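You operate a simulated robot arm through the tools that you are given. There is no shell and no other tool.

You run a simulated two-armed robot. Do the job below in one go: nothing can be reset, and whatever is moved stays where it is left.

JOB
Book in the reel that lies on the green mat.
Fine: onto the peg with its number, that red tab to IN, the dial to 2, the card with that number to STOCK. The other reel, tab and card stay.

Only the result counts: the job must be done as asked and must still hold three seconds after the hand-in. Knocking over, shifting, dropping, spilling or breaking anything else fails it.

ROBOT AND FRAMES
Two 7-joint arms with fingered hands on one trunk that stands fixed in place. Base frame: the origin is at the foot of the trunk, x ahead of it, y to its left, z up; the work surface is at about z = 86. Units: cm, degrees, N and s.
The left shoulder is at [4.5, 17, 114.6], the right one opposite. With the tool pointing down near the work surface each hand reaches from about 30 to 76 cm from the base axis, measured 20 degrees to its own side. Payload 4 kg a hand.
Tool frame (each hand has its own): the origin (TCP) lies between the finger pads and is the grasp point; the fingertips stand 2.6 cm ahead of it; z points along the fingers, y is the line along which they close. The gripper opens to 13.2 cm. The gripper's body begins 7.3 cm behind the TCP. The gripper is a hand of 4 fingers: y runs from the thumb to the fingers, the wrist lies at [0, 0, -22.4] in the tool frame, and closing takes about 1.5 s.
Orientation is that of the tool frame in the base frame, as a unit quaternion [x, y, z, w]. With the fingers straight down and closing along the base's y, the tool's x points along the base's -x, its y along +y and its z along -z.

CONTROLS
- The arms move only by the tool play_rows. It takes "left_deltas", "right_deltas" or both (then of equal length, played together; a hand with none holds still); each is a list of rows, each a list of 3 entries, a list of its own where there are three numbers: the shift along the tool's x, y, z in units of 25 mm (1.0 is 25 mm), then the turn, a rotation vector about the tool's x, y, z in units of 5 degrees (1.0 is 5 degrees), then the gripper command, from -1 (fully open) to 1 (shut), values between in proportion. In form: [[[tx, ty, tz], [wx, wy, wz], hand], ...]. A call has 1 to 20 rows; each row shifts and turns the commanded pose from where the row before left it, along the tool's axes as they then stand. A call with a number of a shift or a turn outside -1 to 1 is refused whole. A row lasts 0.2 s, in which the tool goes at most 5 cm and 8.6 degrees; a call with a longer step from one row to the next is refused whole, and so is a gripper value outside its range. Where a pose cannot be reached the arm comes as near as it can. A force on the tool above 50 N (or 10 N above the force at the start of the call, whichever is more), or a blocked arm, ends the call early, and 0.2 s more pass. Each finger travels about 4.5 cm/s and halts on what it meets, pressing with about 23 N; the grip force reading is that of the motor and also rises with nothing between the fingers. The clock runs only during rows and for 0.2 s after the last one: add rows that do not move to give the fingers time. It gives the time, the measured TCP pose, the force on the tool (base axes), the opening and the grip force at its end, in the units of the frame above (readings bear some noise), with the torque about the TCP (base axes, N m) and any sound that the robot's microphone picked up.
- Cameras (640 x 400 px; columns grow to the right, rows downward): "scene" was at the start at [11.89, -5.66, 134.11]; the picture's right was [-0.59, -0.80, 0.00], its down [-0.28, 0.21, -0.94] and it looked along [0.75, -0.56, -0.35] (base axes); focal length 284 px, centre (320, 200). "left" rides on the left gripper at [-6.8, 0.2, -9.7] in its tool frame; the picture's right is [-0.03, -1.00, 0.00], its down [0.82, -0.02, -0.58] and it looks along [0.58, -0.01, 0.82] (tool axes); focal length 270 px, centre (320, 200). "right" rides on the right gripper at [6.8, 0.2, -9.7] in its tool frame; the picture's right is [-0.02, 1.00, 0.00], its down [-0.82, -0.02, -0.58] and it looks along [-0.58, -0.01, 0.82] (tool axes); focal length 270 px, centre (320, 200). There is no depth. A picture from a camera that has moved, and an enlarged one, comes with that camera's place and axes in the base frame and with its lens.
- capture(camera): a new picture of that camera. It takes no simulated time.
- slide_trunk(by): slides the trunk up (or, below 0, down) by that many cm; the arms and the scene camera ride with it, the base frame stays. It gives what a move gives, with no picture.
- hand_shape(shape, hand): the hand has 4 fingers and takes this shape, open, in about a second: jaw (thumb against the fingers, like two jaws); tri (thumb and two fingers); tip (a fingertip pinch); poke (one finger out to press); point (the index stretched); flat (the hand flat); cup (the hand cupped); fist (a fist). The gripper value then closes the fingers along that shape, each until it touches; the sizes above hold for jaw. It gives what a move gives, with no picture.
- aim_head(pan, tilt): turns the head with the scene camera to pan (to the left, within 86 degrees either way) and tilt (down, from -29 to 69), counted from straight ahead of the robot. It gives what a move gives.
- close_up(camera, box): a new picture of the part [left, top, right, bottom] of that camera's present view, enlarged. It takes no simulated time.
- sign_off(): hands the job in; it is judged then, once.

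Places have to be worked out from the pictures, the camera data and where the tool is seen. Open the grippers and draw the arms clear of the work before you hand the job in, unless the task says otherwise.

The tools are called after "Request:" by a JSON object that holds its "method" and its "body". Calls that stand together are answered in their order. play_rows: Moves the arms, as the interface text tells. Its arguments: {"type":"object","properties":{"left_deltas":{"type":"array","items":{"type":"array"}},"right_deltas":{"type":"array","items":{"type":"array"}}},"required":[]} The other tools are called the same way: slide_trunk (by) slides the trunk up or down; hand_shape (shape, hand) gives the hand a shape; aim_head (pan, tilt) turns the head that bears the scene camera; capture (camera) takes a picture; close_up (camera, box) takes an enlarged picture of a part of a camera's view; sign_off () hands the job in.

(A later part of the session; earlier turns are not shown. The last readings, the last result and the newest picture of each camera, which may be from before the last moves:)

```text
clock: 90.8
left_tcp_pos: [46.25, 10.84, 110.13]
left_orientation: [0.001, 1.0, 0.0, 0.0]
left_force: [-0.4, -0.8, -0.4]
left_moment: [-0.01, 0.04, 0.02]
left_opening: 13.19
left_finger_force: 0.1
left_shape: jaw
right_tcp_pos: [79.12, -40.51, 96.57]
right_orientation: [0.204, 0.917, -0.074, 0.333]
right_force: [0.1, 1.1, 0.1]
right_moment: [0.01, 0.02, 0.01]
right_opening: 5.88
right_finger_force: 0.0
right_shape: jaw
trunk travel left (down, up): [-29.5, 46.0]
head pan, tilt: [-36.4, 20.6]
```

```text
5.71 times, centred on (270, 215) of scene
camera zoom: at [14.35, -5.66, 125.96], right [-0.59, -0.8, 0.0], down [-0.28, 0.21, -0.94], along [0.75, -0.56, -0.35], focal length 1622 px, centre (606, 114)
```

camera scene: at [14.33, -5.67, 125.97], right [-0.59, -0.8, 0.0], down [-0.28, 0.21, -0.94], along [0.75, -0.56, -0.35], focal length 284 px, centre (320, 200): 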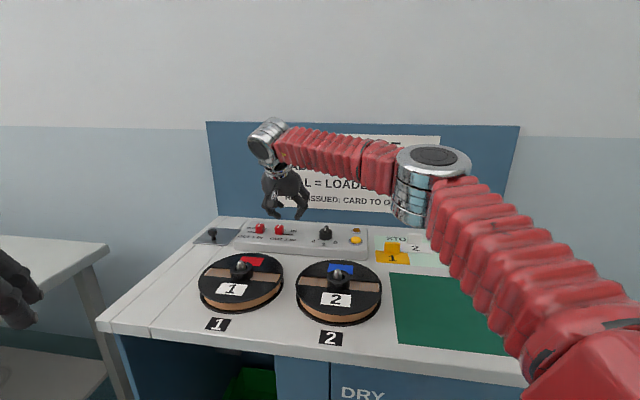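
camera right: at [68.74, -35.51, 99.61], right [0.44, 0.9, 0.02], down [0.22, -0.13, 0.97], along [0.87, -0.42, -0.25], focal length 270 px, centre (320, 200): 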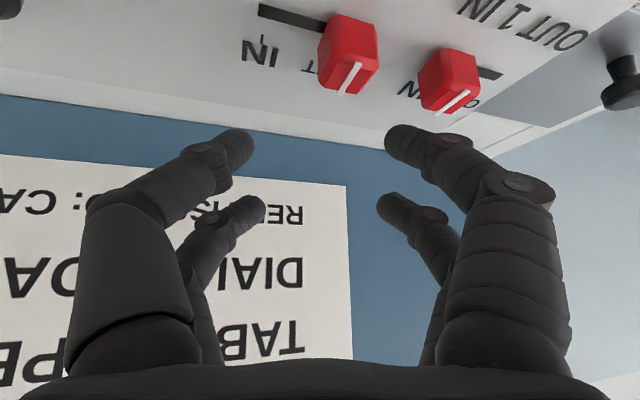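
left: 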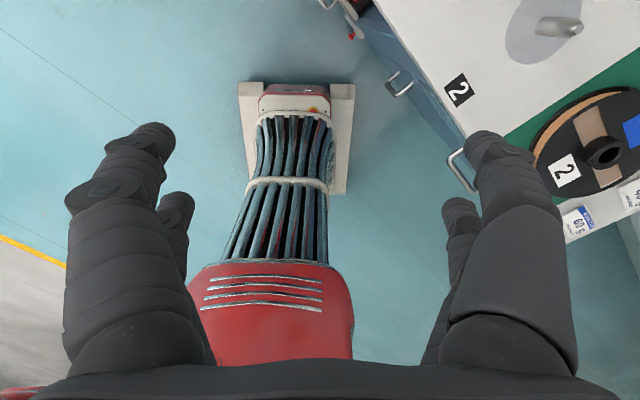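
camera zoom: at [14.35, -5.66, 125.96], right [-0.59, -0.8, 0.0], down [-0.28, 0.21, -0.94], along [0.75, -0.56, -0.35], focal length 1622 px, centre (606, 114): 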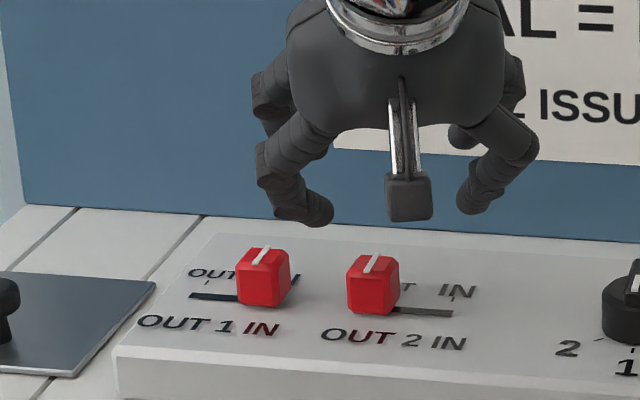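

All within reach now; the left front fingertip hovers above the gap at about (80.8, -37.2, 93.4). I lower straight down about 3.2 cm between the tabs and watch the force.

Request:
{"method": "play_rows", "body": {"right_deltas": [[[0.2, 0, 0.24], [0, 0, 0], 0.1], [[0.2, 0, 0.24], [0, 0, 0], 0.1], [[0.2, 0, 0.24], [0, 0, 0], 0.1], [[0.2, 0, 0.24], [0, 0, 0], 0.1], [[0, 0, 0], [0, 0, 0], 0.1]]}}

Request:
{"method": "capture", "body": {"camera": "right"}}

Request:
{"method": "close_up", "body": {"camera": "scene", "box": [220, 200, 300, 250]}}

```text
clock: 92.0
left_tcp_pos: [46.31, 10.73, 110.06]
left_orientation: [0.0, 1.0, 0.0, -0.001]
left_force: [0.6, -0.7, -0.1]
left_moment: [-0.02, 0.01, -0.02]
left_opening: 13.15
left_finger_force: 0.1
left_shape: jaw
right_tcp_pos: [79.11, -40.62, 93.36]
right_orientation: [0.204, 0.917, -0.075, 0.334]
right_force: [-1.5, -0.3, -0.6]
right_moment: [0.0, -0.03, -0.01]
right_opening: 5.92
right_finger_force: 0.1
right_shape: jaw
trunk travel left (down, up): [-29.5, 46.0]
head pan, tilt: [-36.4, 20.6]
```

```text
taken
camera right: at [68.77, -35.59, 96.41], right [0.44, 0.9, 0.02], down [0.22, -0.13, 0.97], along [0.87, -0.42, -0.25], focal length 270 px, centre (320, 200)
```

right: 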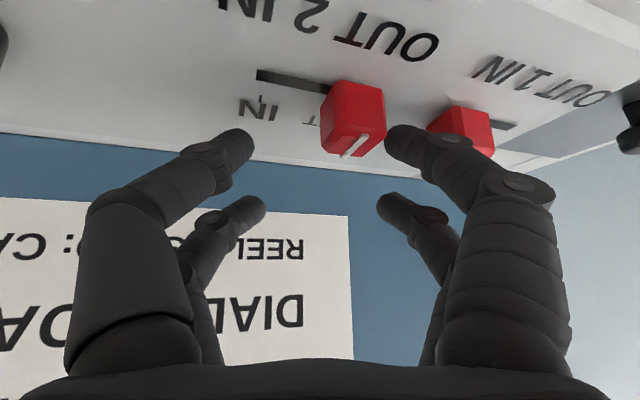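

```text
8.00 times, centred on (260, 225) of scene
camera zoom: at [14.37, -5.66, 125.96], right [-0.59, -0.8, 0.0], down [-0.28, 0.21, -0.94], along [0.75, -0.56, -0.35], focal length 2270 px, centre (800, 0)
```

zoom: 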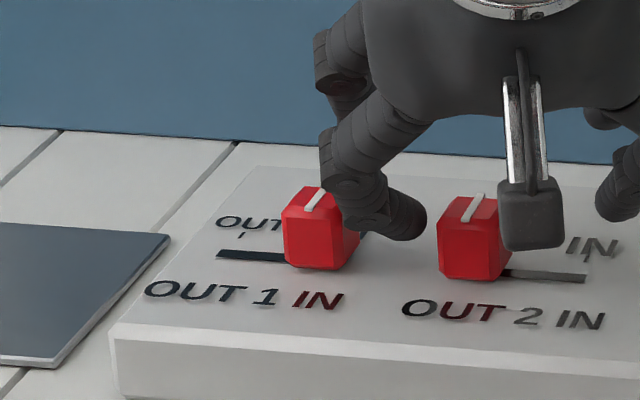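

The finger is in the gap but its bent knuckle comes close to tab 1. I go back up, open the hand wider so the finger hangs straighter and narrower, and shift right so its tip stays above the gap.

Request:
{"method": "play_rows", "body": {"right_deltas": [[[-0.2, 0, -0.24], [0, 0, 0], 0.1], [[-0.2, 0, -0.24], [0, 0, 0], 0.1], [[-0.2, 0, -0.24], [0, 0, 0], 0.1], [[-0.2, 0, -0.24], [0, 0, 0], 0.1], [[-0.02, -0.3, 0], [0, 0, 0], -0.1], [[-0.02, -0.3, 0], [0, 0, 0], -0.3], [[-0.02, -0.25, 0], [0, 0, 0], -0.5], [[0, 0, 0], [0, 0, 0], -0.5], [[0, 0, 0], [0, 0, 0], -0.5]]}}

Request:
{"method": "capture", "body": {"camera": "right"}}

Request:
{"method": "close_up", "body": {"camera": "scene", "box": [220, 180, 320, 250]}}

```text
clock: 94.0
left_tcp_pos: [46.28, 10.94, 110.05]
left_orientation: [0.0, 1.0, -0.001, -0.001]
left_force: [-0.6, 0.1, 1.1]
left_moment: [-0.02, 0.01, -0.02]
left_opening: 13.17
left_finger_force: 0.0
left_shape: jaw
right_tcp_pos: [78.41, -42.57, 96.6]
right_orientation: [0.203, 0.917, -0.075, 0.334]
right_force: [0.1, 0.5, 0.6]
right_moment: [-0.02, -0.01, -0.03]
right_opening: 9.86
right_finger_force: 0.1
right_shape: jaw
trunk travel left (down, up): [-29.5, 46.0]
head pan, tilt: [-36.4, 20.6]
```

```text
taken
camera right: at [67.96, -37.49, 99.68], right [0.44, 0.9, 0.02], down [0.22, -0.13, 0.97], along [0.87, -0.42, -0.25], focal length 270 px, centre (320, 200)
```

right: 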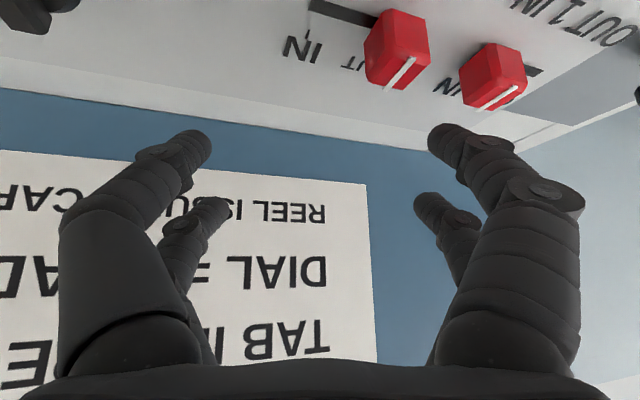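

```text
5.71 times, centred on (270, 215) of scene
camera zoom: at [14.37, -5.66, 125.96], right [-0.59, -0.8, 0.0], down [-0.28, 0.21, -0.94], along [0.75, -0.56, -0.35], focal length 1622 px, centre (606, 114)
```

zoom: 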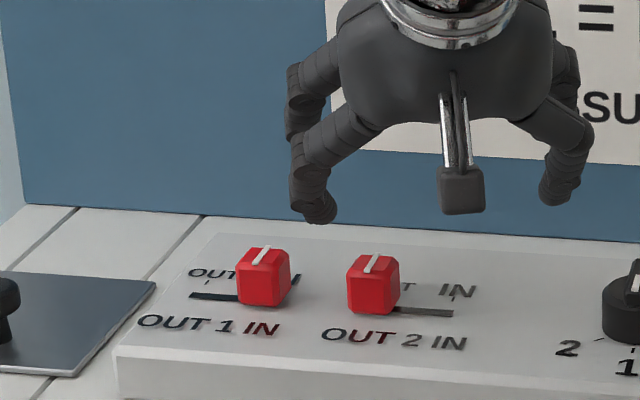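

The finger now hangs steeper. Its tip is over the gap at (81.0, -37.3); I shift 0.3 cm right and lower about 3.7 cm.

Request:
{"method": "play_rows", "body": {"right_deltas": [[[0.19, -0.06, 0.227], [0, 0, 0], -0.5], [[0.19, -0.06, 0.227], [0, 0, 0], -0.5], [[0.19, 0, 0.227], [0, 0, 0], -0.5], [[0.19, 0, 0.227], [0, 0, 0], -0.5], [[0.15, 0, 0.18], [0, 0, 0], -0.5], [[0, 0, 0], [0, 0, 0], -0.5]]}}

Request:
{"method": "capture", "body": {"camera": "right"}}

Request:
{"method": "close_up", "body": {"camera": "scene", "box": [220, 200, 300, 250]}}

```text
clock: 95.4
left_tcp_pos: [46.34, 10.78, 110.09]
left_orientation: [-0.001, 1.0, 0.0, -0.001]
left_force: [-0.5, 0.6, 0.3]
left_moment: [-0.01, -0.01, 0.05]
left_opening: 13.18
left_finger_force: 0.1
left_shape: jaw
right_tcp_pos: [78.33, -42.83, 93.03]
right_orientation: [0.204, 0.918, -0.074, 0.333]
right_force: [0.6, -1.2, -0.4]
right_moment: [0.0, 0.0, 0.01]
right_opening: 9.88
right_finger_force: 0.0
right_shape: jaw
trunk travel left (down, up): [-29.5, 46.0]
head pan, tilt: [-36.4, 20.6]
```

```text
taken
camera right: at [67.87, -37.8, 96.05], right [0.44, 0.9, 0.02], down [0.22, -0.13, 0.97], along [0.87, -0.42, -0.25], focal length 270 px, centre (320, 200)
```

right: 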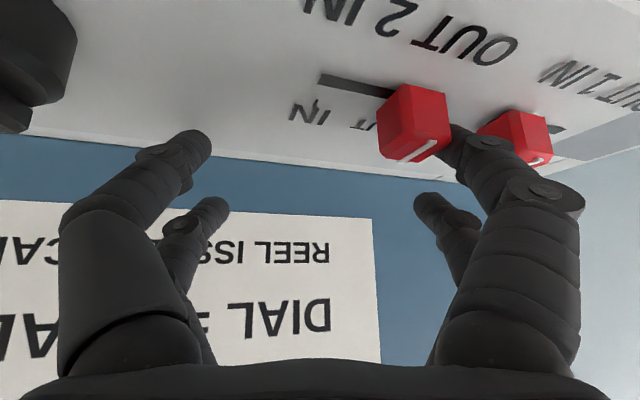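

```text
8.00 times, centred on (260, 225) of scene
camera zoom: at [14.37, -5.66, 125.96], right [-0.59, -0.8, 0.0], down [-0.28, 0.21, -0.94], along [0.75, -0.56, -0.35], focal length 2270 px, centre (800, 0)
```

zoom: 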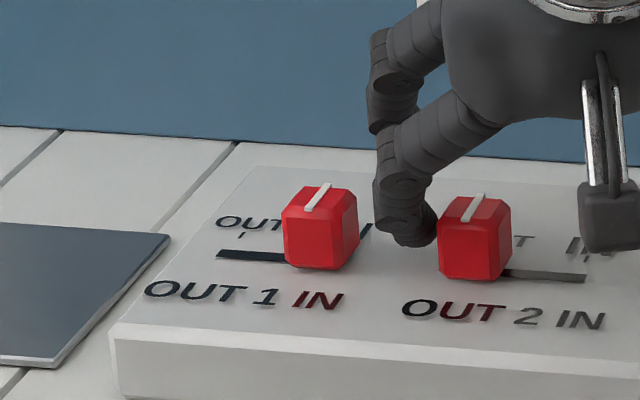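

The fingertip stands between the tabs at tab height, with no force on it. I now push to the right along the slot, 2 cm first.

Request:
{"method": "play_rows", "body": {"right_deltas": [[[0.0518, -0.188, -0.0434], [0, 0, 0], -0.5], [[0.0518, -0.188, -0.0434], [0, 0, 0], -0.5], [[0.0518, -0.188, -0.0434], [0, 0, 0], -0.5], [[0.0518, -0.188, -0.0434], [0, 0, 0], -0.5], [[0, 0, 0], [0, 0, 0], -0.5]]}}

Request:
{"method": "capture", "body": {"camera": "right"}}

Request:
{"method": "close_up", "body": {"camera": "scene", "box": [220, 200, 300, 250]}}

```text
clock: 96.6
left_tcp_pos: [46.32, 10.92, 109.99]
left_orientation: [0.001, 1.0, 0.0, 0.0]
left_force: [1.0, 0.2, -0.4]
left_moment: [-0.04, 0.02, 0.0]
left_opening: 13.17
left_finger_force: 0.1
left_shape: jaw
right_tcp_pos: [76.92, -44.23, 93.03]
right_orientation: [0.203, 0.918, -0.075, 0.333]
right_force: [0.8, 0.3, 0.9]
right_moment: [0.02, -0.04, -0.06]
right_opening: 9.91
right_finger_force: 0.0
right_shape: jaw
trunk travel left (down, up): [-29.5, 46.0]
head pan, tilt: [-36.4, 20.6]
```

```text
taken
camera right: at [66.48, -39.21, 96.1], right [0.44, 0.9, 0.02], down [0.22, -0.13, 0.97], along [0.87, -0.42, -0.26], focal length 270 px, centre (320, 200)
```

right: 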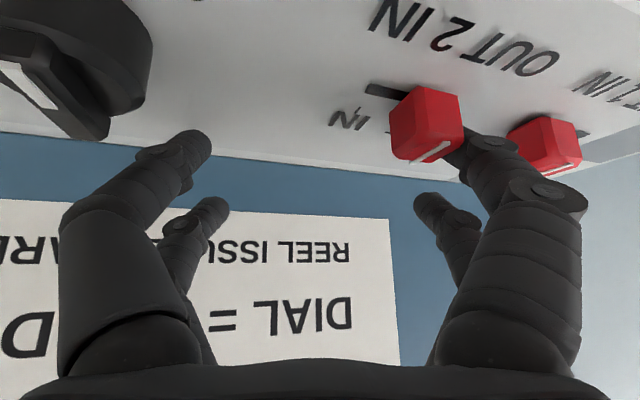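

```text
8.00 times, centred on (260, 225) of scene
camera zoom: at [14.39, -5.66, 125.95], right [-0.59, -0.8, 0.0], down [-0.28, 0.21, -0.94], along [0.75, -0.56, -0.35], focal length 2270 px, centre (800, 0)
```

zoom: 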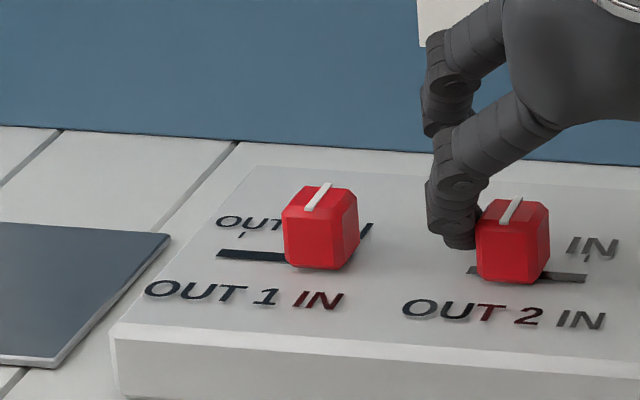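

Tab 2 is sliding, about 1.3 cm so far, with hardly any force; tab 1 hasn't moved. I push a further 2 cm.

Request:
{"method": "play_rows", "body": {"right_deltas": [[[0.0518, -0.188, -0.0434], [0, 0, 0], -0.5], [[0.0518, -0.188, -0.0434], [0, 0, 0], -0.5], [[0.0518, -0.188, -0.0434], [0, 0, 0], -0.5], [[0.0518, -0.188, -0.0434], [0, 0, 0], -0.5], [[0, 0, 0], [0, 0, 0], -0.5]]}}

Request:
{"method": "capture", "body": {"camera": "right"}}

Request:
{"method": "close_up", "body": {"camera": "scene", "box": [230, 200, 310, 250]}}

```text
clock: 97.8
left_tcp_pos: [46.31, 10.85, 110.05]
left_orientation: [0.0, 1.0, 0.0, -0.001]
left_force: [0.1, 0.4, -0.3]
left_moment: [0.0, 0.02, 0.0]
left_opening: 13.19
left_finger_force: 0.1
left_shape: jaw
right_tcp_pos: [75.35, -45.72, 93.06]
right_orientation: [0.203, 0.917, -0.073, 0.334]
right_force: [1.7, 1.1, 0.3]
right_moment: [0.01, -0.07, -0.01]
right_opening: 9.92
right_finger_force: 0.1
right_shape: jaw
trunk travel left (down, up): [-29.5, 46.0]
head pan, tilt: [-36.4, 20.6]
```

```text
taken
camera right: at [65.05, -40.69, 96.06], right [0.44, 0.9, 0.02], down [0.22, -0.13, 0.97], along [0.87, -0.42, -0.25], focal length 270 px, centre (320, 200)
```

right: 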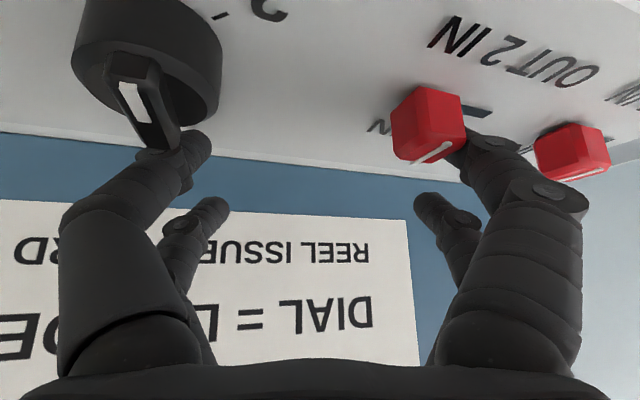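

```text
8.00 times, centred on (270, 225) of scene
camera zoom: at [14.38, -5.65, 125.96], right [-0.59, -0.8, 0.0], down [-0.28, 0.21, -0.94], along [0.75, -0.56, -0.35], focal length 2270 px, centre (720, 0)
```

zoom: 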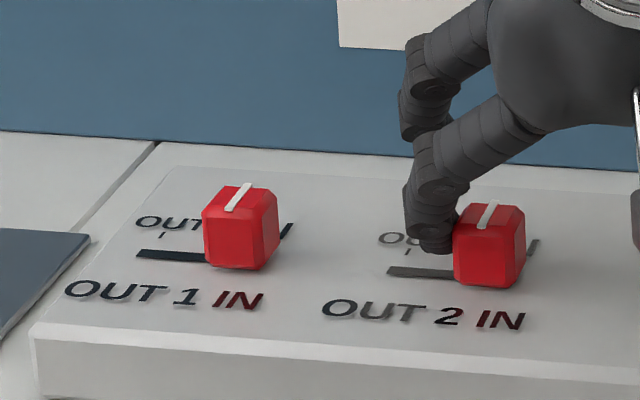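

Tab 2 now sits in its slot as tab 1 does in its own (about 3.3 to 3.7 cm travelled). I press on gently by 2 mm to be sure it is fully home, watching the force.

Request:
{"method": "play_rows", "body": {"right_deltas": [[[0.0104, -0.0376, -0.0087], [0, 0, 0], -0.5], [[0.0104, -0.0376, -0.0087], [0, 0, 0], -0.5], [[0, 0, 0], [0, 0, 0], -0.5]]}}

Request:
{"method": "close_up", "body": {"camera": "scene", "box": [230, 200, 310, 250]}}

```text
clock: 98.6
left_tcp_pos: [46.23, 10.95, 110.02]
left_orientation: [0.0, 1.0, 0.0, -0.001]
left_force: [1.1, -0.3, 0.3]
left_moment: [0.02, -0.01, -0.02]
left_opening: 13.19
left_finger_force: 0.1
left_shape: jaw
right_tcp_pos: [75.36, -45.69, 93.0]
right_orientation: [0.204, 0.917, -0.074, 0.333]
right_force: [1.4, 0.2, -0.3]
right_moment: [-0.01, -0.01, -0.02]
right_opening: 9.9
right_finger_force: 0.1
right_shape: jaw
trunk travel left (down, up): [-29.5, 46.0]
head pan, tilt: [-36.4, 20.6]
```

```text
8.00 times, centred on (270, 225) of scene
camera zoom: at [14.38, -5.66, 125.96], right [-0.59, -0.8, 0.0], down [-0.28, 0.21, -0.94], along [0.75, -0.56, -0.35], focal length 2270 px, centre (720, 0)
```

zoom: 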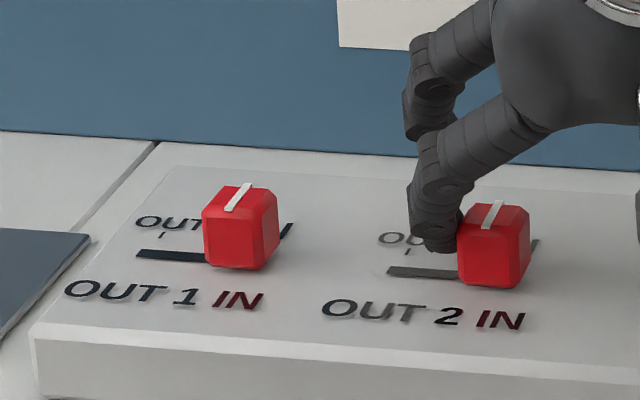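

It moved along another 1.4 mm freely, total travel about 3.5 cm. By the IN tick the full travel is 3.6 to 3.8 cm, so I push 2 mm more.

Request:
{"method": "play_rows", "body": {"right_deltas": [[[0.0104, -0.0376, -0.0087], [0, 0, 0], -0.5], [[0.0104, -0.0376, -0.0087], [0, 0, 0], -0.5], [[0, 0, 0], [0, 0, 0], -0.5]]}}

Request:
{"method": "close_up", "body": {"camera": "scene", "box": [230, 200, 310, 250]}}

Request:
{"method": "close_up", "body": {"camera": "right", "box": [340, 20, 640, 220]}}

```text
clock: 99.4
left_tcp_pos: [46.33, 10.97, 110.13]
left_orientation: [-0.001, 1.0, 0.0, -0.001]
left_force: [0.2, -0.5, -0.2]
left_moment: [-0.01, -0.02, -0.01]
left_opening: 13.2
left_finger_force: 0.1
left_shape: jaw
right_tcp_pos: [75.35, -45.87, 93.11]
right_orientation: [0.204, 0.917, -0.074, 0.334]
right_force: [1.6, 2.0, -0.5]
right_moment: [-0.02, -0.03, -0.08]
right_opening: 9.94
right_finger_force: 0.1
right_shape: jaw
trunk travel left (down, up): [-29.5, 46.0]
head pan, tilt: [-36.4, 20.6]
```

```text
8.00 times, centred on (270, 225) of scene
camera zoom: at [14.41, -5.65, 125.95], right [-0.59, -0.8, 0.0], down [-0.28, 0.21, -0.94], along [0.75, -0.56, -0.35], focal length 2270 px, centre (720, 0)
```

zoom: 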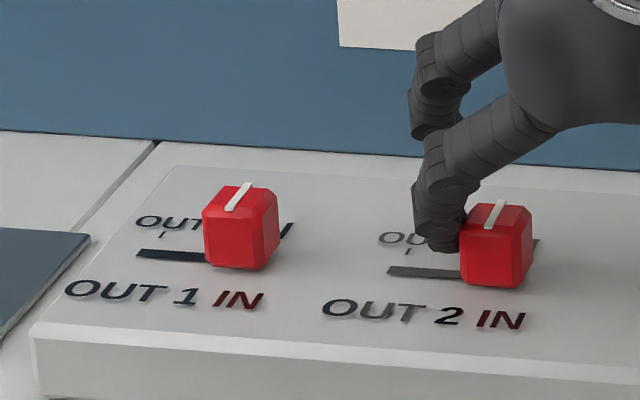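

```text
2.00 times, centred on (490, 120) of right
camera zoom: at [64.79, -40.94, 96.14], right [0.44, 0.9, 0.02], down [0.22, -0.13, 0.97], along [0.87, -0.42, -0.25], focal length 541 px, centre (-20, 360)
```

zoom: 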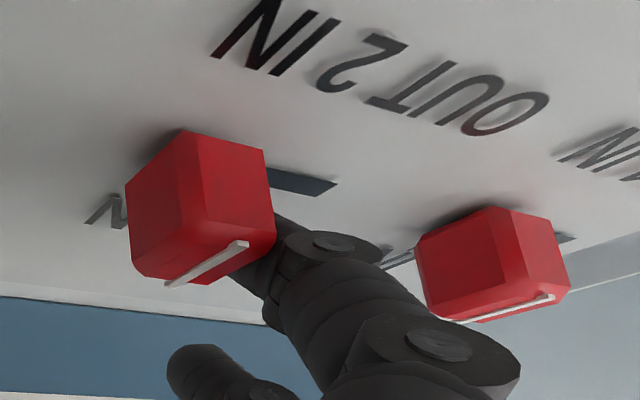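

Tab 2 stands at IN, level with how tab 1 stands in its slot. I back the finger off to the left by 0.4 cm and rise straight up.

Request:
{"method": "play_rows", "body": {"right_deltas": [[[-0.0414, 0.15, 0.0347], [0, 0, 0], -0.5], [[-0.206, 0, -0.245], [0, 0, 0], -0.5], [[-0.206, 0, -0.245], [0, 0, 0], -0.5], [[-0.206, 0, -0.245], [0, 0, 0], -0.5], [[-0.206, 0, -0.245], [0, 0, 0], -0.5], [[-0.206, 0, -0.245], [0, 0, 0], -0.5], [[0, 0, 0], [0, 0, 0], -0.5]]}}

Request:
{"method": "close_up", "body": {"camera": "scene", "box": [200, 190, 380, 270]}}

Request:
{"method": "capture", "body": {"camera": "right"}}

```text
clock: 101.0
left_tcp_pos: [46.38, 10.95, 110.03]
left_orientation: [0.0, 1.0, -0.001, -0.001]
left_force: [1.1, 0.0, -0.8]
left_moment: [0.02, -0.01, 0.03]
left_opening: 13.21
left_finger_force: 0.0
left_shape: jaw
right_tcp_pos: [75.47, -45.76, 97.13]
right_orientation: [0.204, 0.917, -0.075, 0.333]
right_force: [0.6, 0.6, -0.1]
right_moment: [0.01, -0.04, 0.01]
right_opening: 9.9
right_finger_force: 0.1
right_shape: jaw
trunk travel left (down, up): [-29.5, 46.0]
head pan, tilt: [-36.4, 20.6]
```

```text
3.56 times, centred on (290, 230) of scene
camera zoom: at [14.39, -5.66, 125.95], right [-0.59, -0.8, 0.0], down [-0.28, 0.21, -0.94], along [0.75, -0.56, -0.35], focal length 1009 px, centre (427, 93)
```

zoom: 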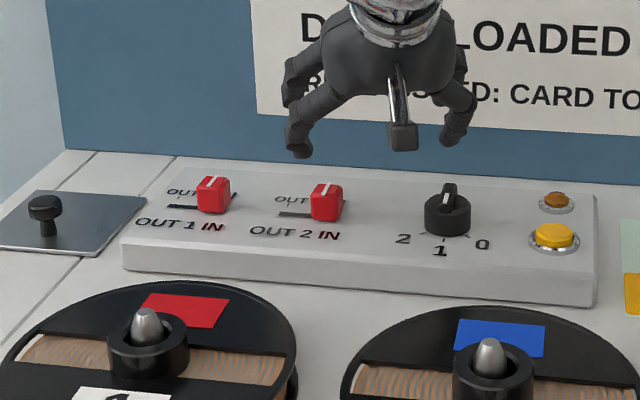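

```text
taken
camera right: at [65.02, -40.72, 100.15], right [0.44, 0.9, 0.02], down [0.22, -0.13, 0.97], along [0.87, -0.42, -0.25], focal length 270 px, centre (320, 200)
```

right: 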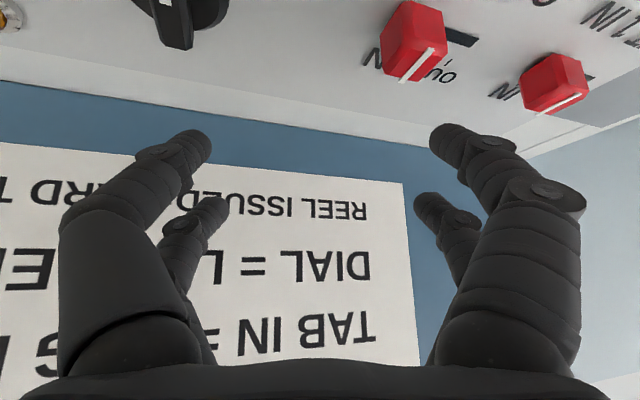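

Both tabs now read IN. For the dial I will push the bar's marked front end to the left with the right front finger, in this same pose. By my figures its tip should start about 1.75 cm right of and 1.3 cm in front of the dial's axis; I move to hover there.

Request:
{"method": "play_rows", "body": {"right_deltas": [[[0.2, -0.002, -0.15], [0, 0, 0], -0.5], [[0.4, -0.004, -0.29], [0, 0, 0], -0.5], [[0.4, -0.004, -0.29], [0, 0, 0], -0.5], [[0.4, -0.004, -0.29], [0, 0, 0], -0.5], [[0.4, -0.004, -0.29], [0, 0, 0], -0.5], [[0.347, -0.004, -0.243], [0, 0, 0], -0.5], [[0, 0, 0], [0, 0, 0], -0.5]]}}

Request:
{"method": "capture", "body": {"camera": "right"}}

Request:
{"method": "close_up", "body": {"camera": "scene", "box": [240, 180, 380, 260]}}

```text
clock: 102.6
left_tcp_pos: [46.3, 10.88, 110.0]
left_orientation: [0.0, 1.0, -0.001, -0.001]
left_force: [-0.9, -0.7, 0.1]
left_moment: [0.0, 0.03, -0.01]
left_opening: 13.19
left_finger_force: 0.0
left_shape: jaw
right_tcp_pos: [69.38, -42.85, 96.71]
right_orientation: [0.205, 0.917, -0.075, 0.334]
right_force: [-0.1, -0.1, -0.1]
right_moment: [-0.02, 0.0, -0.01]
right_opening: 9.88
right_finger_force: 0.0
right_shape: jaw
trunk travel left (down, up): [-29.5, 46.0]
head pan, tilt: [-36.4, 20.6]
```

```text
taken
camera right: at [58.98, -37.86, 99.58], right [0.44, 0.9, 0.02], down [0.22, -0.13, 0.97], along [0.87, -0.42, -0.25], focal length 270 px, centre (320, 200)
```

right: 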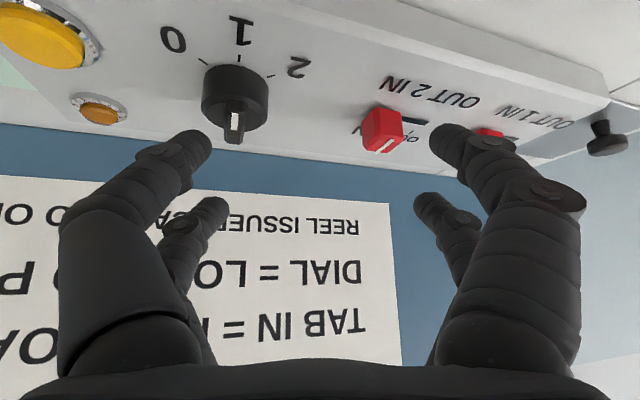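

```text
4.57 times, centred on (310, 220) of scene
camera zoom: at [14.38, -5.66, 125.95], right [-0.59, -0.8, 0.0], down [-0.28, 0.21, -0.94], along [0.75, -0.56, -0.35], focal length 1297 px, centre (366, 109)
```

zoom: 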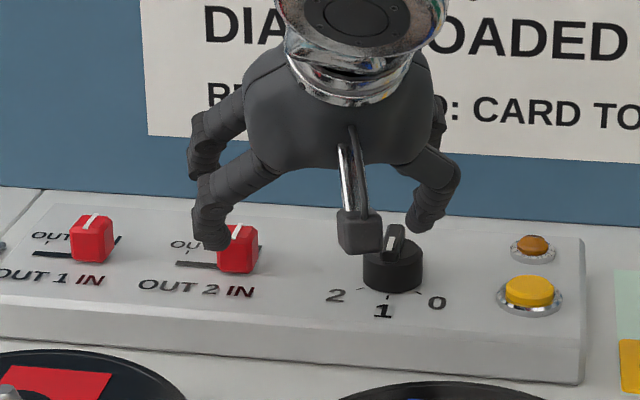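

The fingertip hovers right of the dial's front. I zoom in with the hand camera to check its place against the bar.

Request:
{"method": "close_up", "body": {"camera": "right", "box": [120, 10, 320, 180]}}

Request:
{"method": "close_up", "body": {"camera": "scene", "box": [300, 205, 360, 250]}}

```text
2.35 times, centred on (220, 95) of right
camera zoom: at [58.98, -37.86, 99.58], right [0.44, 0.9, 0.02], down [0.22, -0.13, 0.97], along [0.87, -0.42, -0.25], focal length 636 px, centre (555, 447)
```

zoom: 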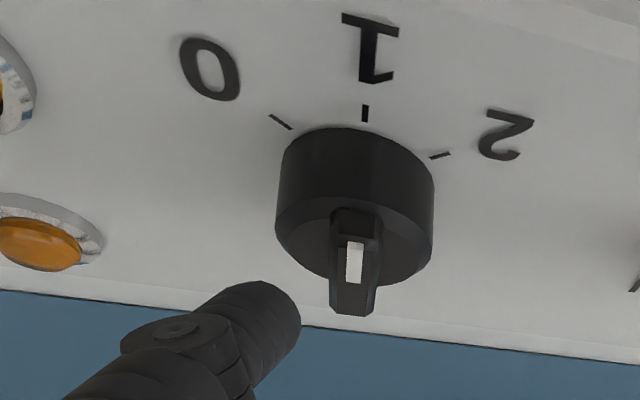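

```text
8.89 times, centred on (330, 228) of scene
camera zoom: at [14.38, -5.66, 125.95], right [-0.59, -0.8, 0.0], down [-0.28, 0.21, -0.94], along [0.75, -0.56, -0.35], focal length 2523 px, centre (231, -44)
```

zoom: 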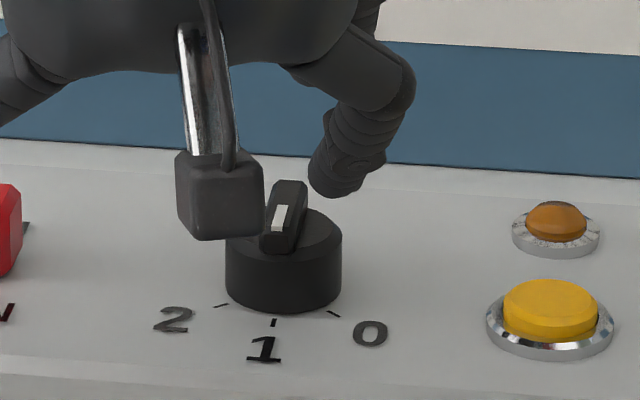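

By the arm's geometry the tip is about 1.5 to 1.7 cm right of the dial's axis and 1.5 cm in front of it. I shift 0.2 cm right and lower by 1.8 cm to come beside the bar.

Request:
{"method": "play_rows", "body": {"right_deltas": [[[0.0207, -0.0753, -0.0174], [0, 0, 0], -0.5], [[0.154, 0, 0.184], [0, 0, 0], -0.5], [[0.154, 0, 0.184], [0, 0, 0], -0.5], [[0.154, 0, 0.184], [0, 0, 0], -0.5], [[0, 0, 0], [0, 0, 0], -0.5]]}}

Request:
{"method": "close_up", "body": {"camera": "right", "box": [120, 10, 320, 180]}}

Request:
{"method": "close_up", "body": {"camera": "scene", "box": [300, 205, 360, 250]}}

```text
clock: 103.8
left_tcp_pos: [46.34, 10.8, 109.97]
left_orientation: [0.0, 1.0, 0.0, -0.001]
left_force: [-0.7, 0.8, -0.4]
left_moment: [0.01, 0.0, 0.03]
left_opening: 13.19
left_finger_force: 0.1
left_shape: jaw
right_tcp_pos: [69.21, -43.06, 94.87]
right_orientation: [0.203, 0.917, -0.074, 0.334]
right_force: [0.6, 0.5, 0.2]
right_moment: [0.01, 0.0, 0.02]
right_opening: 9.87
right_finger_force: 0.0
right_shape: jaw
trunk travel left (down, up): [-29.5, 46.0]
head pan, tilt: [-36.4, 20.6]
```

```text
2.35 times, centred on (220, 95) of right
camera zoom: at [58.93, -38.08, 97.87], right [0.44, 0.9, 0.02], down [0.22, -0.13, 0.97], along [0.87, -0.42, -0.25], focal length 636 px, centre (555, 447)
```

zoom: 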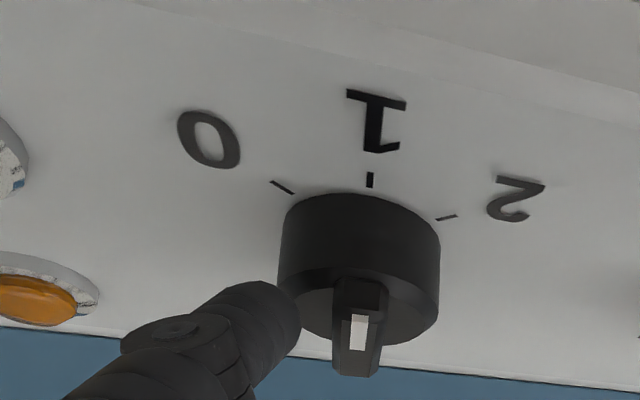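

```text
8.89 times, centred on (330, 228) of scene
camera zoom: at [14.36, -5.66, 125.96], right [-0.59, -0.8, 0.0], down [-0.28, 0.21, -0.94], along [0.75, -0.56, -0.35], focal length 2523 px, centre (231, -44)
```

zoom: 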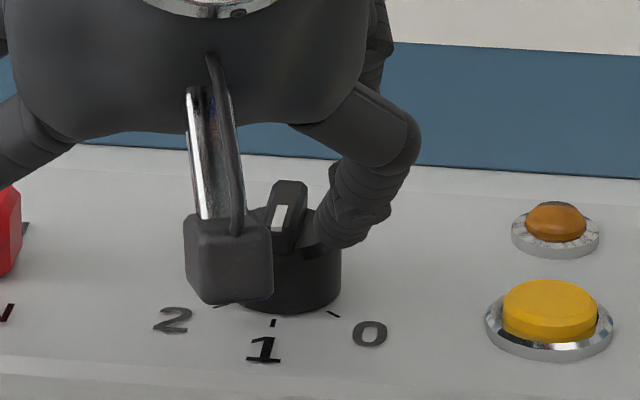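

The tip is close beside the knob, end at about z = 91.7 by calculation. I lower another 0.6 cm and check the force.

Request:
{"method": "play_rows", "body": {"right_deltas": [[[0.077, 0, 0.092], [0, 0, 0], -0.5], [[0.077, 0, 0.092], [0, 0, 0], -0.5], [[0, 0, 0], [0, 0, 0], -0.5]]}}

Request:
{"method": "close_up", "body": {"camera": "right", "box": [120, 10, 320, 180]}}

Request:
{"method": "close_up", "body": {"camera": "scene", "box": [300, 205, 360, 250]}}

```text
clock: 104.6
left_tcp_pos: [46.29, 10.9, 110.01]
left_orientation: [0.0, 1.0, 0.0, -0.001]
left_force: [0.2, -0.7, -0.3]
left_moment: [-0.01, -0.01, -0.04]
left_opening: 13.18
left_finger_force: 0.0
left_shape: jaw
right_tcp_pos: [69.27, -43.05, 94.08]
right_orientation: [0.204, 0.917, -0.074, 0.334]
right_force: [-0.2, 0.1, -0.1]
right_moment: [0.02, 0.0, -0.01]
right_opening: 9.89
right_finger_force: 0.0
right_shape: jaw
trunk travel left (down, up): [-29.5, 46.0]
head pan, tilt: [-36.4, 20.6]
```

```text
2.35 times, centred on (220, 95) of right
camera zoom: at [58.88, -38.03, 97.15], right [0.44, 0.9, 0.02], down [0.22, -0.13, 0.97], along [0.87, -0.42, -0.25], focal length 636 px, centre (555, 447)
```

zoom: 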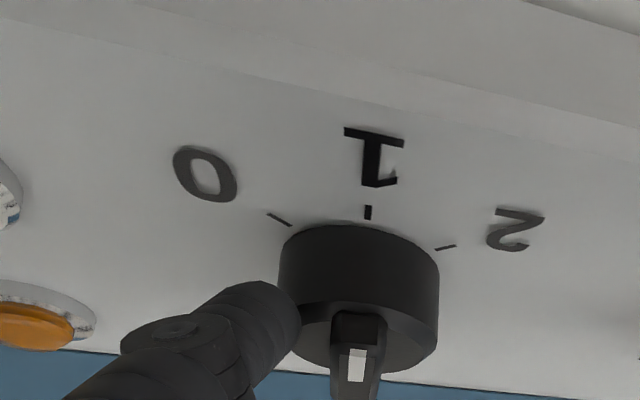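

```text
8.89 times, centred on (330, 228) of scene
camera zoom: at [14.37, -5.66, 125.96], right [-0.59, -0.8, 0.0], down [-0.28, 0.21, -0.94], along [0.75, -0.56, -0.35], focal length 2523 px, centre (231, -44)
```

zoom: 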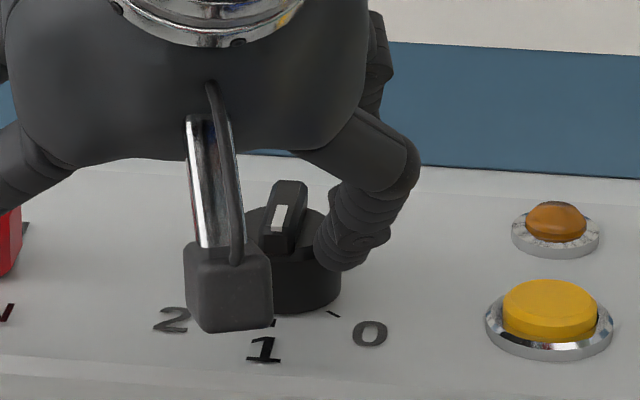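

No contact yet; the tip is beside the knob's front right with its end at about z = 90.9. I push left by 0.9 cm in small steps and look at the force and the bar.

Request:
{"method": "play_rows", "body": {"right_deltas": [[[-0.0311, 0.1129, 0.026], [0, 0, 0], -0.5], [[-0.0311, 0.1129, 0.026], [0, 0, 0], -0.5], [[-0.0311, 0.1129, 0.026], [0, 0, 0], -0.5], [[0, 0, 0], [0, 0, 0], -0.5]]}}

Request:
{"method": "close_up", "body": {"camera": "right", "box": [120, 10, 320, 180]}}

Request:
{"method": "close_up", "body": {"camera": "scene", "box": [300, 205, 360, 250]}}

```text
clock: 105.6
left_tcp_pos: [46.28, 10.81, 109.89]
left_orientation: [-0.001, 1.0, 0.0, 0.0]
left_force: [0.7, -0.6, 0.0]
left_moment: [-0.01, -0.03, -0.01]
left_opening: 13.19
left_finger_force: 0.1
left_shape: jaw
right_tcp_pos: [69.94, -42.49, 94.2]
right_orientation: [0.204, 0.917, -0.074, 0.334]
right_force: [-3.4, -0.9, 2.0]
right_moment: [-0.09, 0.11, -0.19]
right_opening: 9.89
right_finger_force: 0.0
right_shape: jaw
trunk travel left (down, up): [-29.5, 46.0]
head pan, tilt: [-36.4, 20.6]
```

```text
2.35 times, centred on (220, 95) of right
camera zoom: at [59.48, -37.4, 97.21], right [0.44, 0.9, 0.02], down [0.22, -0.13, 0.97], along [0.87, -0.42, -0.25], focal length 636 px, centre (555, 447)
```

zoom: 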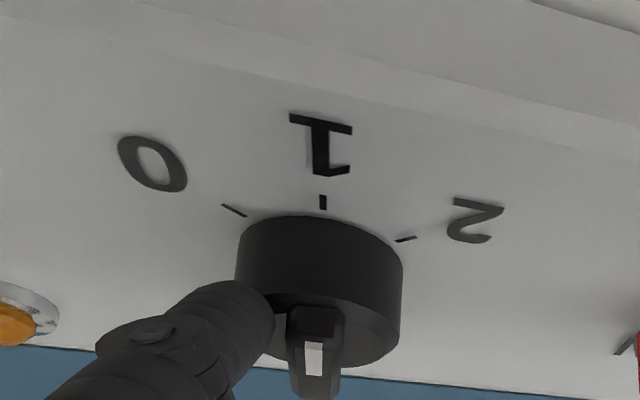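

```text
8.89 times, centred on (330, 228) of scene
camera zoom: at [14.3, -5.67, 125.97], right [-0.59, -0.8, 0.0], down [-0.28, 0.21, -0.94], along [0.75, -0.56, -0.35], focal length 2523 px, centre (231, -44)
```

zoom: 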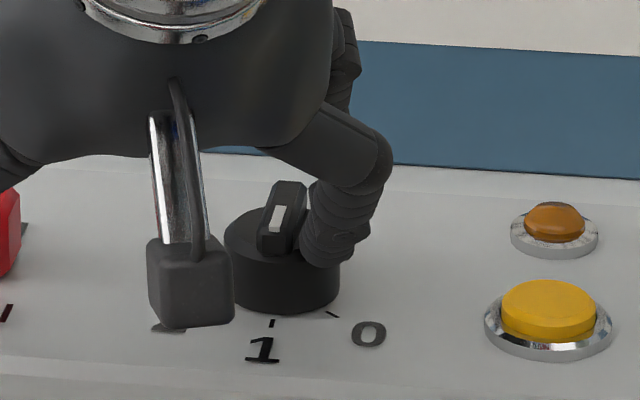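

There is a 4 N reaction with an upward part, so the tip is bearing on the knob's rim rather than on the bar. I raise it 0.3 cm and go on pushing left a little.

Request:
{"method": "play_rows", "body": {"right_deltas": [[[-0.077, 0, -0.092], [0, 0, 0], -0.5], [[-0.0311, 0.1129, 0.026], [0, 0, 0], -0.5], [[0, 0, 0], [0, 0, 0], -0.5]]}}

Request:
{"method": "close_up", "body": {"camera": "right", "box": [120, 10, 320, 180]}}

Request:
{"method": "close_up", "body": {"camera": "scene", "box": [300, 205, 360, 250]}}

```text
clock: 106.4
left_tcp_pos: [46.27, 10.85, 110.01]
left_orientation: [0.0, 1.0, 0.0, 0.0]
left_force: [0.2, 0.2, -0.1]
left_moment: [0.01, 0.01, 0.02]
left_opening: 13.19
left_finger_force: 0.1
left_shape: jaw
right_tcp_pos: [70.06, -42.21, 94.37]
right_orientation: [0.204, 0.917, -0.074, 0.334]
right_force: [-2.3, -1.6, 0.5]
right_moment: [-0.06, 0.11, -0.11]
right_opening: 9.9
right_finger_force: 0.1
right_shape: jaw
trunk travel left (down, up): [-29.5, 46.0]
head pan, tilt: [-36.4, 20.6]
```

```text
2.35 times, centred on (220, 95) of right
camera zoom: at [59.67, -37.17, 97.45], right [0.44, 0.9, 0.02], down [0.22, -0.13, 0.97], along [0.87, -0.42, -0.25], focal length 636 px, centre (555, 447)
```

zoom: 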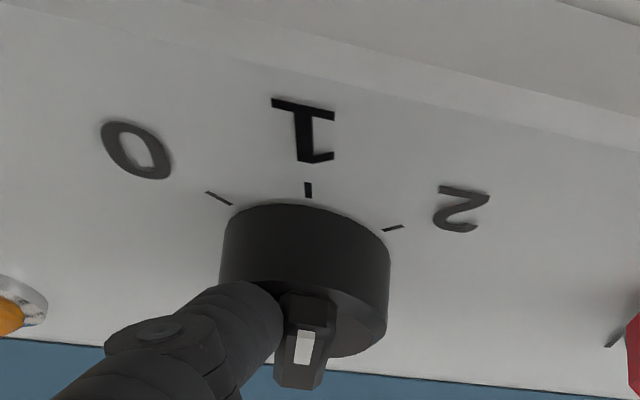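

```text
8.89 times, centred on (330, 228) of scene
camera zoom: at [14.33, -5.67, 125.96], right [-0.59, -0.8, 0.0], down [-0.28, 0.21, -0.94], along [0.75, -0.56, -0.35], focal length 2523 px, centre (231, -44)
```

zoom: 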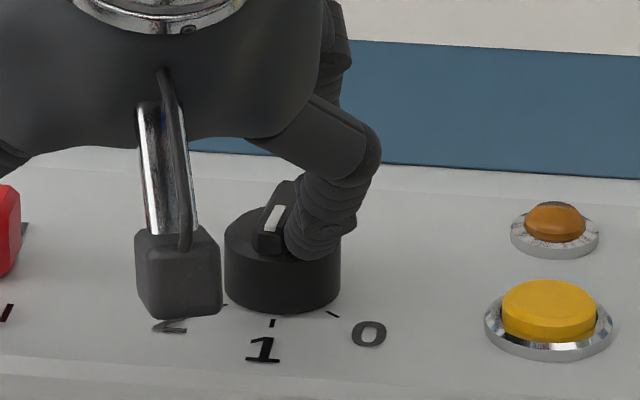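

The bar is now turning: its mark has moved to the left. I keep pushing left another 0.5 cm.

Request:
{"method": "play_rows", "body": {"right_deltas": [[[-0.026, 0.0941, 0.0217], [0, 0, 0], -0.5], [[-0.026, 0.0941, 0.0217], [0, 0, 0], -0.5], [[0, 0, 0], [0, 0, 0], -0.5]]}}

Request:
{"method": "close_up", "body": {"camera": "right", "box": [120, 10, 320, 180]}}

Request:
{"method": "close_up", "body": {"camera": "scene", "box": [300, 205, 360, 250]}}

```text
clock: 107.2
left_tcp_pos: [46.14, 10.87, 110.01]
left_orientation: [0.0, 1.0, 0.0, 0.0]
left_force: [-0.4, -0.1, -0.6]
left_moment: [0.02, 0.01, 0.01]
left_opening: 13.18
left_finger_force: 0.0
left_shape: jaw
right_tcp_pos: [70.41, -41.72, 94.45]
right_orientation: [0.205, 0.917, -0.075, 0.334]
right_force: [-6.1, 0.1, 1.1]
right_moment: [-0.12, 0.27, -0.42]
right_opening: 9.92
right_finger_force: 0.1
right_shape: jaw
trunk travel left (down, up): [-29.5, 46.0]
head pan, tilt: [-36.4, 20.6]
```

```text
2.35 times, centred on (220, 95) of right
camera zoom: at [60.02, -36.82, 97.49], right [0.44, 0.9, 0.02], down [0.22, -0.13, 0.97], along [0.87, -0.42, -0.25], focal length 636 px, centre (555, 447)
```

zoom: 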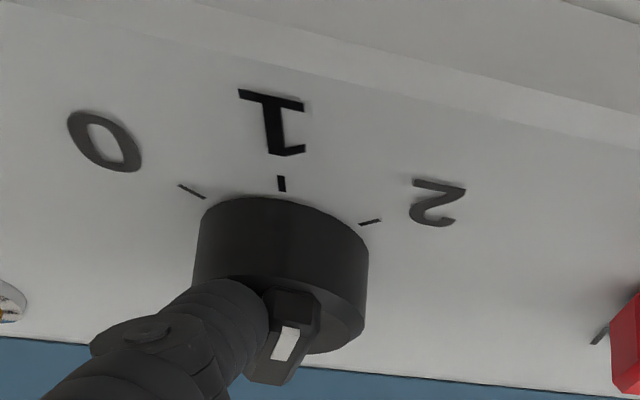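

```text
8.89 times, centred on (330, 228) of scene
camera zoom: at [14.26, -5.65, 125.97], right [-0.59, -0.8, 0.0], down [-0.28, 0.21, -0.94], along [0.75, -0.56, -0.35], focal length 2523 px, centre (231, -44)
```

zoom: 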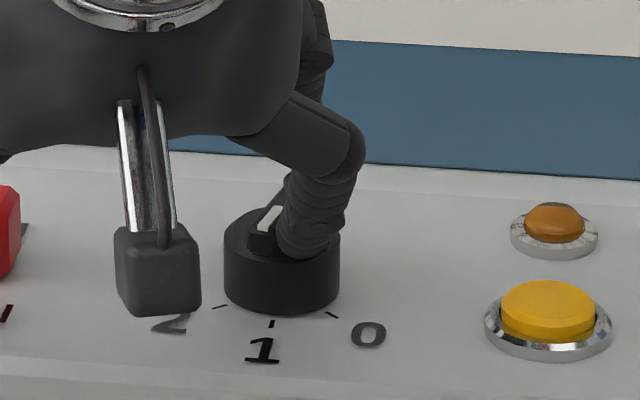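

The bar has turned perhaps 15 to 20 degrees so far, with 6 N reaction. I go on in small steps to the left.

Request:
{"method": "play_rows", "body": {"right_deltas": [[[-0.026, 0.0941, 0.0217], [0, 0, 0], -0.5], [[-0.0156, 0.0565, 0.013], [0, 0, 0], -0.5], [[0, 0, 0], [0, 0, 0], -0.5]]}}

Request:
{"method": "close_up", "body": {"camera": "right", "box": [120, 10, 320, 180]}}

Request:
{"method": "close_up", "body": {"camera": "scene", "box": [300, 205, 360, 250]}}

```text
clock: 108.0
left_tcp_pos: [46.16, 10.9, 110.05]
left_orientation: [0.0, 1.0, 0.0, 0.0]
left_force: [-0.9, -0.1, -0.3]
left_moment: [-0.01, -0.01, -0.02]
left_opening: 13.18
left_finger_force: 0.0
left_shape: jaw
right_tcp_pos: [70.68, -41.47, 94.52]
right_orientation: [0.205, 0.917, -0.075, 0.333]
right_force: [-8.9, 0.1, 2.6]
right_moment: [-0.06, 0.31, -0.59]
right_opening: 9.9
right_finger_force: 0.1
right_shape: jaw
trunk travel left (down, up): [-29.5, 46.0]
head pan, tilt: [-36.4, 20.6]
```

```text
2.35 times, centred on (220, 95) of right
camera zoom: at [60.29, -36.47, 97.56], right [0.44, 0.9, 0.02], down [0.22, -0.13, 0.97], along [0.87, -0.42, -0.25], focal length 636 px, centre (555, 447)
```

zoom: 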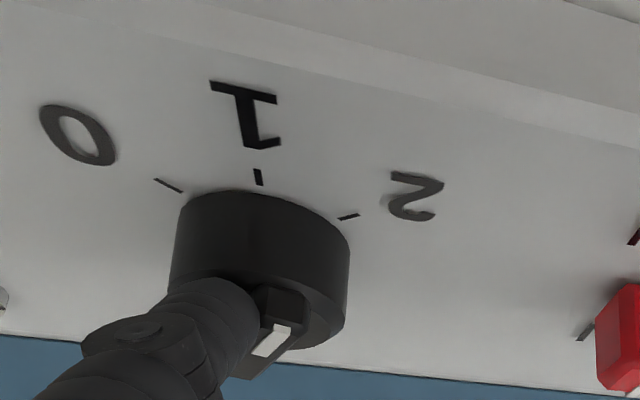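

```text
8.89 times, centred on (330, 228) of scene
camera zoom: at [14.23, -5.64, 125.98], right [-0.59, -0.8, 0.0], down [-0.28, 0.21, -0.94], along [0.75, -0.56, -0.35], focal length 2523 px, centre (231, -44)
```

zoom: 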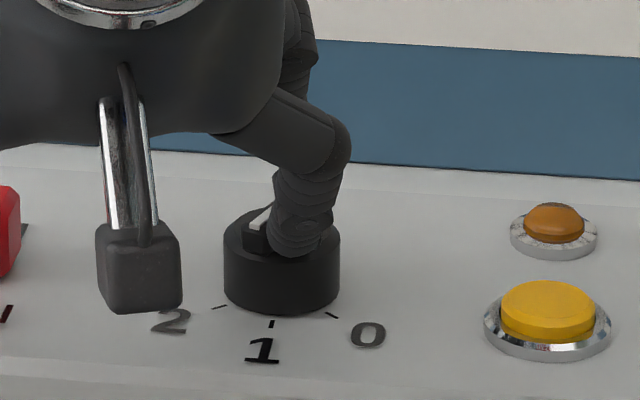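

By the image the bar stands about 25 degrees round, while the reaction is rising to 9 N with an upward part: the tip still rubs the knob's rim. I raise it 2 mm and then see.

Request:
{"method": "play_rows", "body": {"right_deltas": [[[-0.0514, 0, -0.0613], [0, 0, 0], -0.5], [[0, 0, 0], [0, 0, 0], -0.5]]}}

Request:
{"method": "close_up", "body": {"camera": "right", "box": [140, 60, 280, 180]}}

Request:
{"method": "close_up", "body": {"camera": "scene", "box": [315, 215, 350, 240]}}

```text
clock: 108.6
left_tcp_pos: [46.2, 10.82, 110.04]
left_orientation: [0.001, 1.0, 0.0, -0.001]
left_force: [0.2, 0.4, 0.3]
left_moment: [0.03, 0.04, 0.01]
left_opening: 13.19
left_finger_force: 0.1
left_shape: jaw
right_tcp_pos: [70.84, -41.6, 94.69]
right_orientation: [0.204, 0.918, -0.074, 0.333]
right_force: [-3.1, 0.3, -0.3]
right_moment: [0.0, 0.1, -0.11]
right_opening: 9.93
right_finger_force: 0.0
right_shape: jaw
trunk travel left (down, up): [-29.5, 46.0]
head pan, tilt: [-36.4, 20.6]
```

```text
3.33 times, centred on (210, 120) of right
camera zoom: at [60.44, -36.51, 97.68], right [0.44, 0.9, 0.02], down [0.22, -0.13, 0.97], along [0.87, -0.42, -0.25], focal length 901 px, centre (687, 467)
```

zoom: 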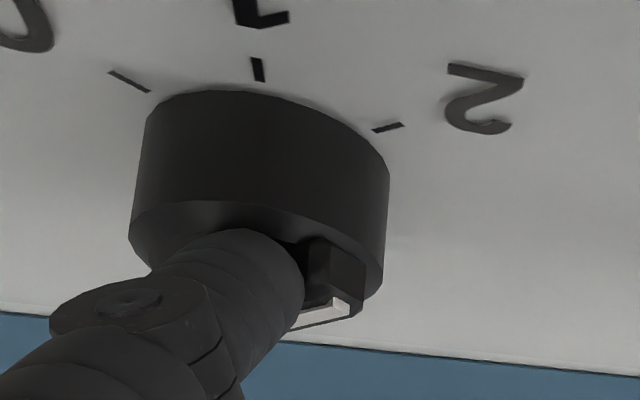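

```text
16.00 times, centred on (332, 228) of scene
camera zoom: at [14.34, -5.66, 125.96], right [-0.59, -0.8, 0.0], down [-0.28, 0.21, -0.94], along [0.75, -0.56, -0.35], focal length 4541 px, centre (120, -240)
```

zoom: 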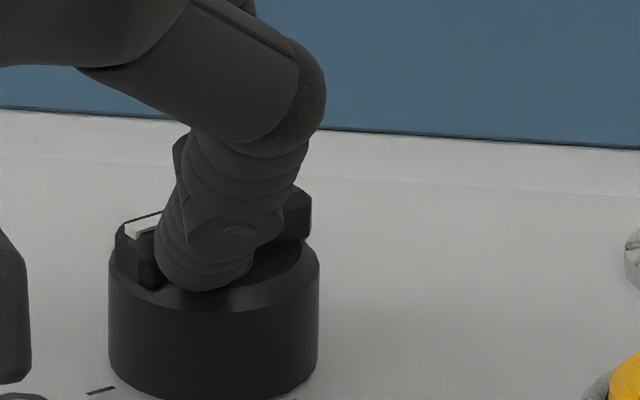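

After the small rise the bar swung on; from the bar's two ends in the scene view I get about 50 degrees now, which is the 2 position. I draw the finger off the bar toward the robot, rise, and look from above.

Request:
{"method": "play_rows", "body": {"right_deltas": [[[0.111, -0.068, -0.093], [0, 0, 0], -0.5], [[0.111, -0.068, -0.093], [0, 0, 0], -0.5], [[-0.257, 0, -0.306], [0, 0, 0], -0.5], [[-0.257, 0, -0.306], [0, 0, 0], -0.5], [[-0.257, 0, -0.306], [0, 0, 0], -0.5], [[-0.257, 0, -0.306], [0, 0, 0], -0.5], [[0, 0, 0], [0, 0, 0], -0.5]]}}

Request:
{"method": "close_up", "body": {"camera": "right", "box": [120, 10, 320, 180]}}

Request:
{"method": "close_up", "body": {"camera": "scene", "box": [300, 205, 360, 250]}}

```text
clock: 110.2
left_tcp_pos: [46.31, 10.84, 110.08]
left_orientation: [0.0, 1.0, 0.0, 0.0]
left_force: [0.5, -0.9, -0.1]
left_moment: [0.01, 0.01, 0.0]
left_opening: 13.19
left_finger_force: 0.0
left_shape: jaw
right_tcp_pos: [70.07, -41.49, 98.68]
right_orientation: [0.203, 0.918, -0.074, 0.333]
right_force: [0.4, 0.0, -0.3]
right_moment: [-0.04, -0.04, -0.02]
right_opening: 9.9
right_finger_force: 0.0
right_shape: jaw
trunk travel left (down, up): [-29.5, 46.0]
head pan, tilt: [-36.4, 20.6]
```

```text
2.35 times, centred on (220, 95) of right
camera zoom: at [59.63, -36.53, 101.68], right [0.44, 0.9, 0.02], down [0.22, -0.13, 0.97], along [0.87, -0.42, -0.25], focal length 636 px, centre (555, 447)
```

zoom: 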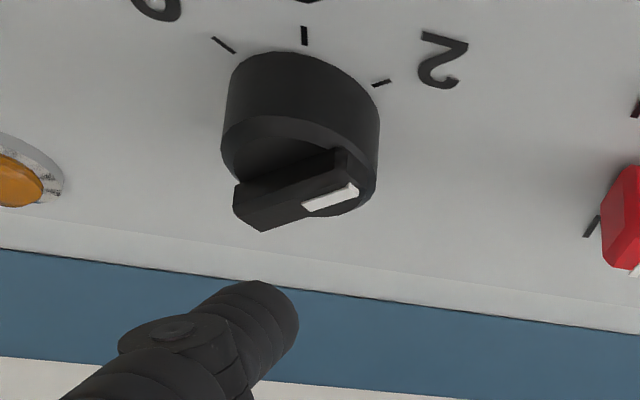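

```text
8.89 times, centred on (330, 228) of scene
camera zoom: at [14.38, -5.66, 125.95], right [-0.59, -0.8, 0.0], down [-0.28, 0.21, -0.94], along [0.75, -0.56, -0.35], focal length 2523 px, centre (231, -44)
```

zoom: 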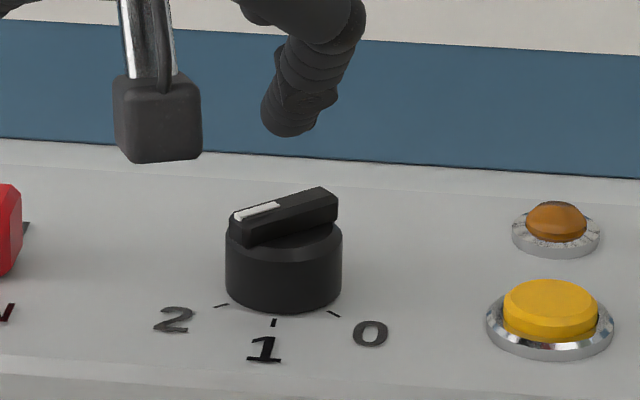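

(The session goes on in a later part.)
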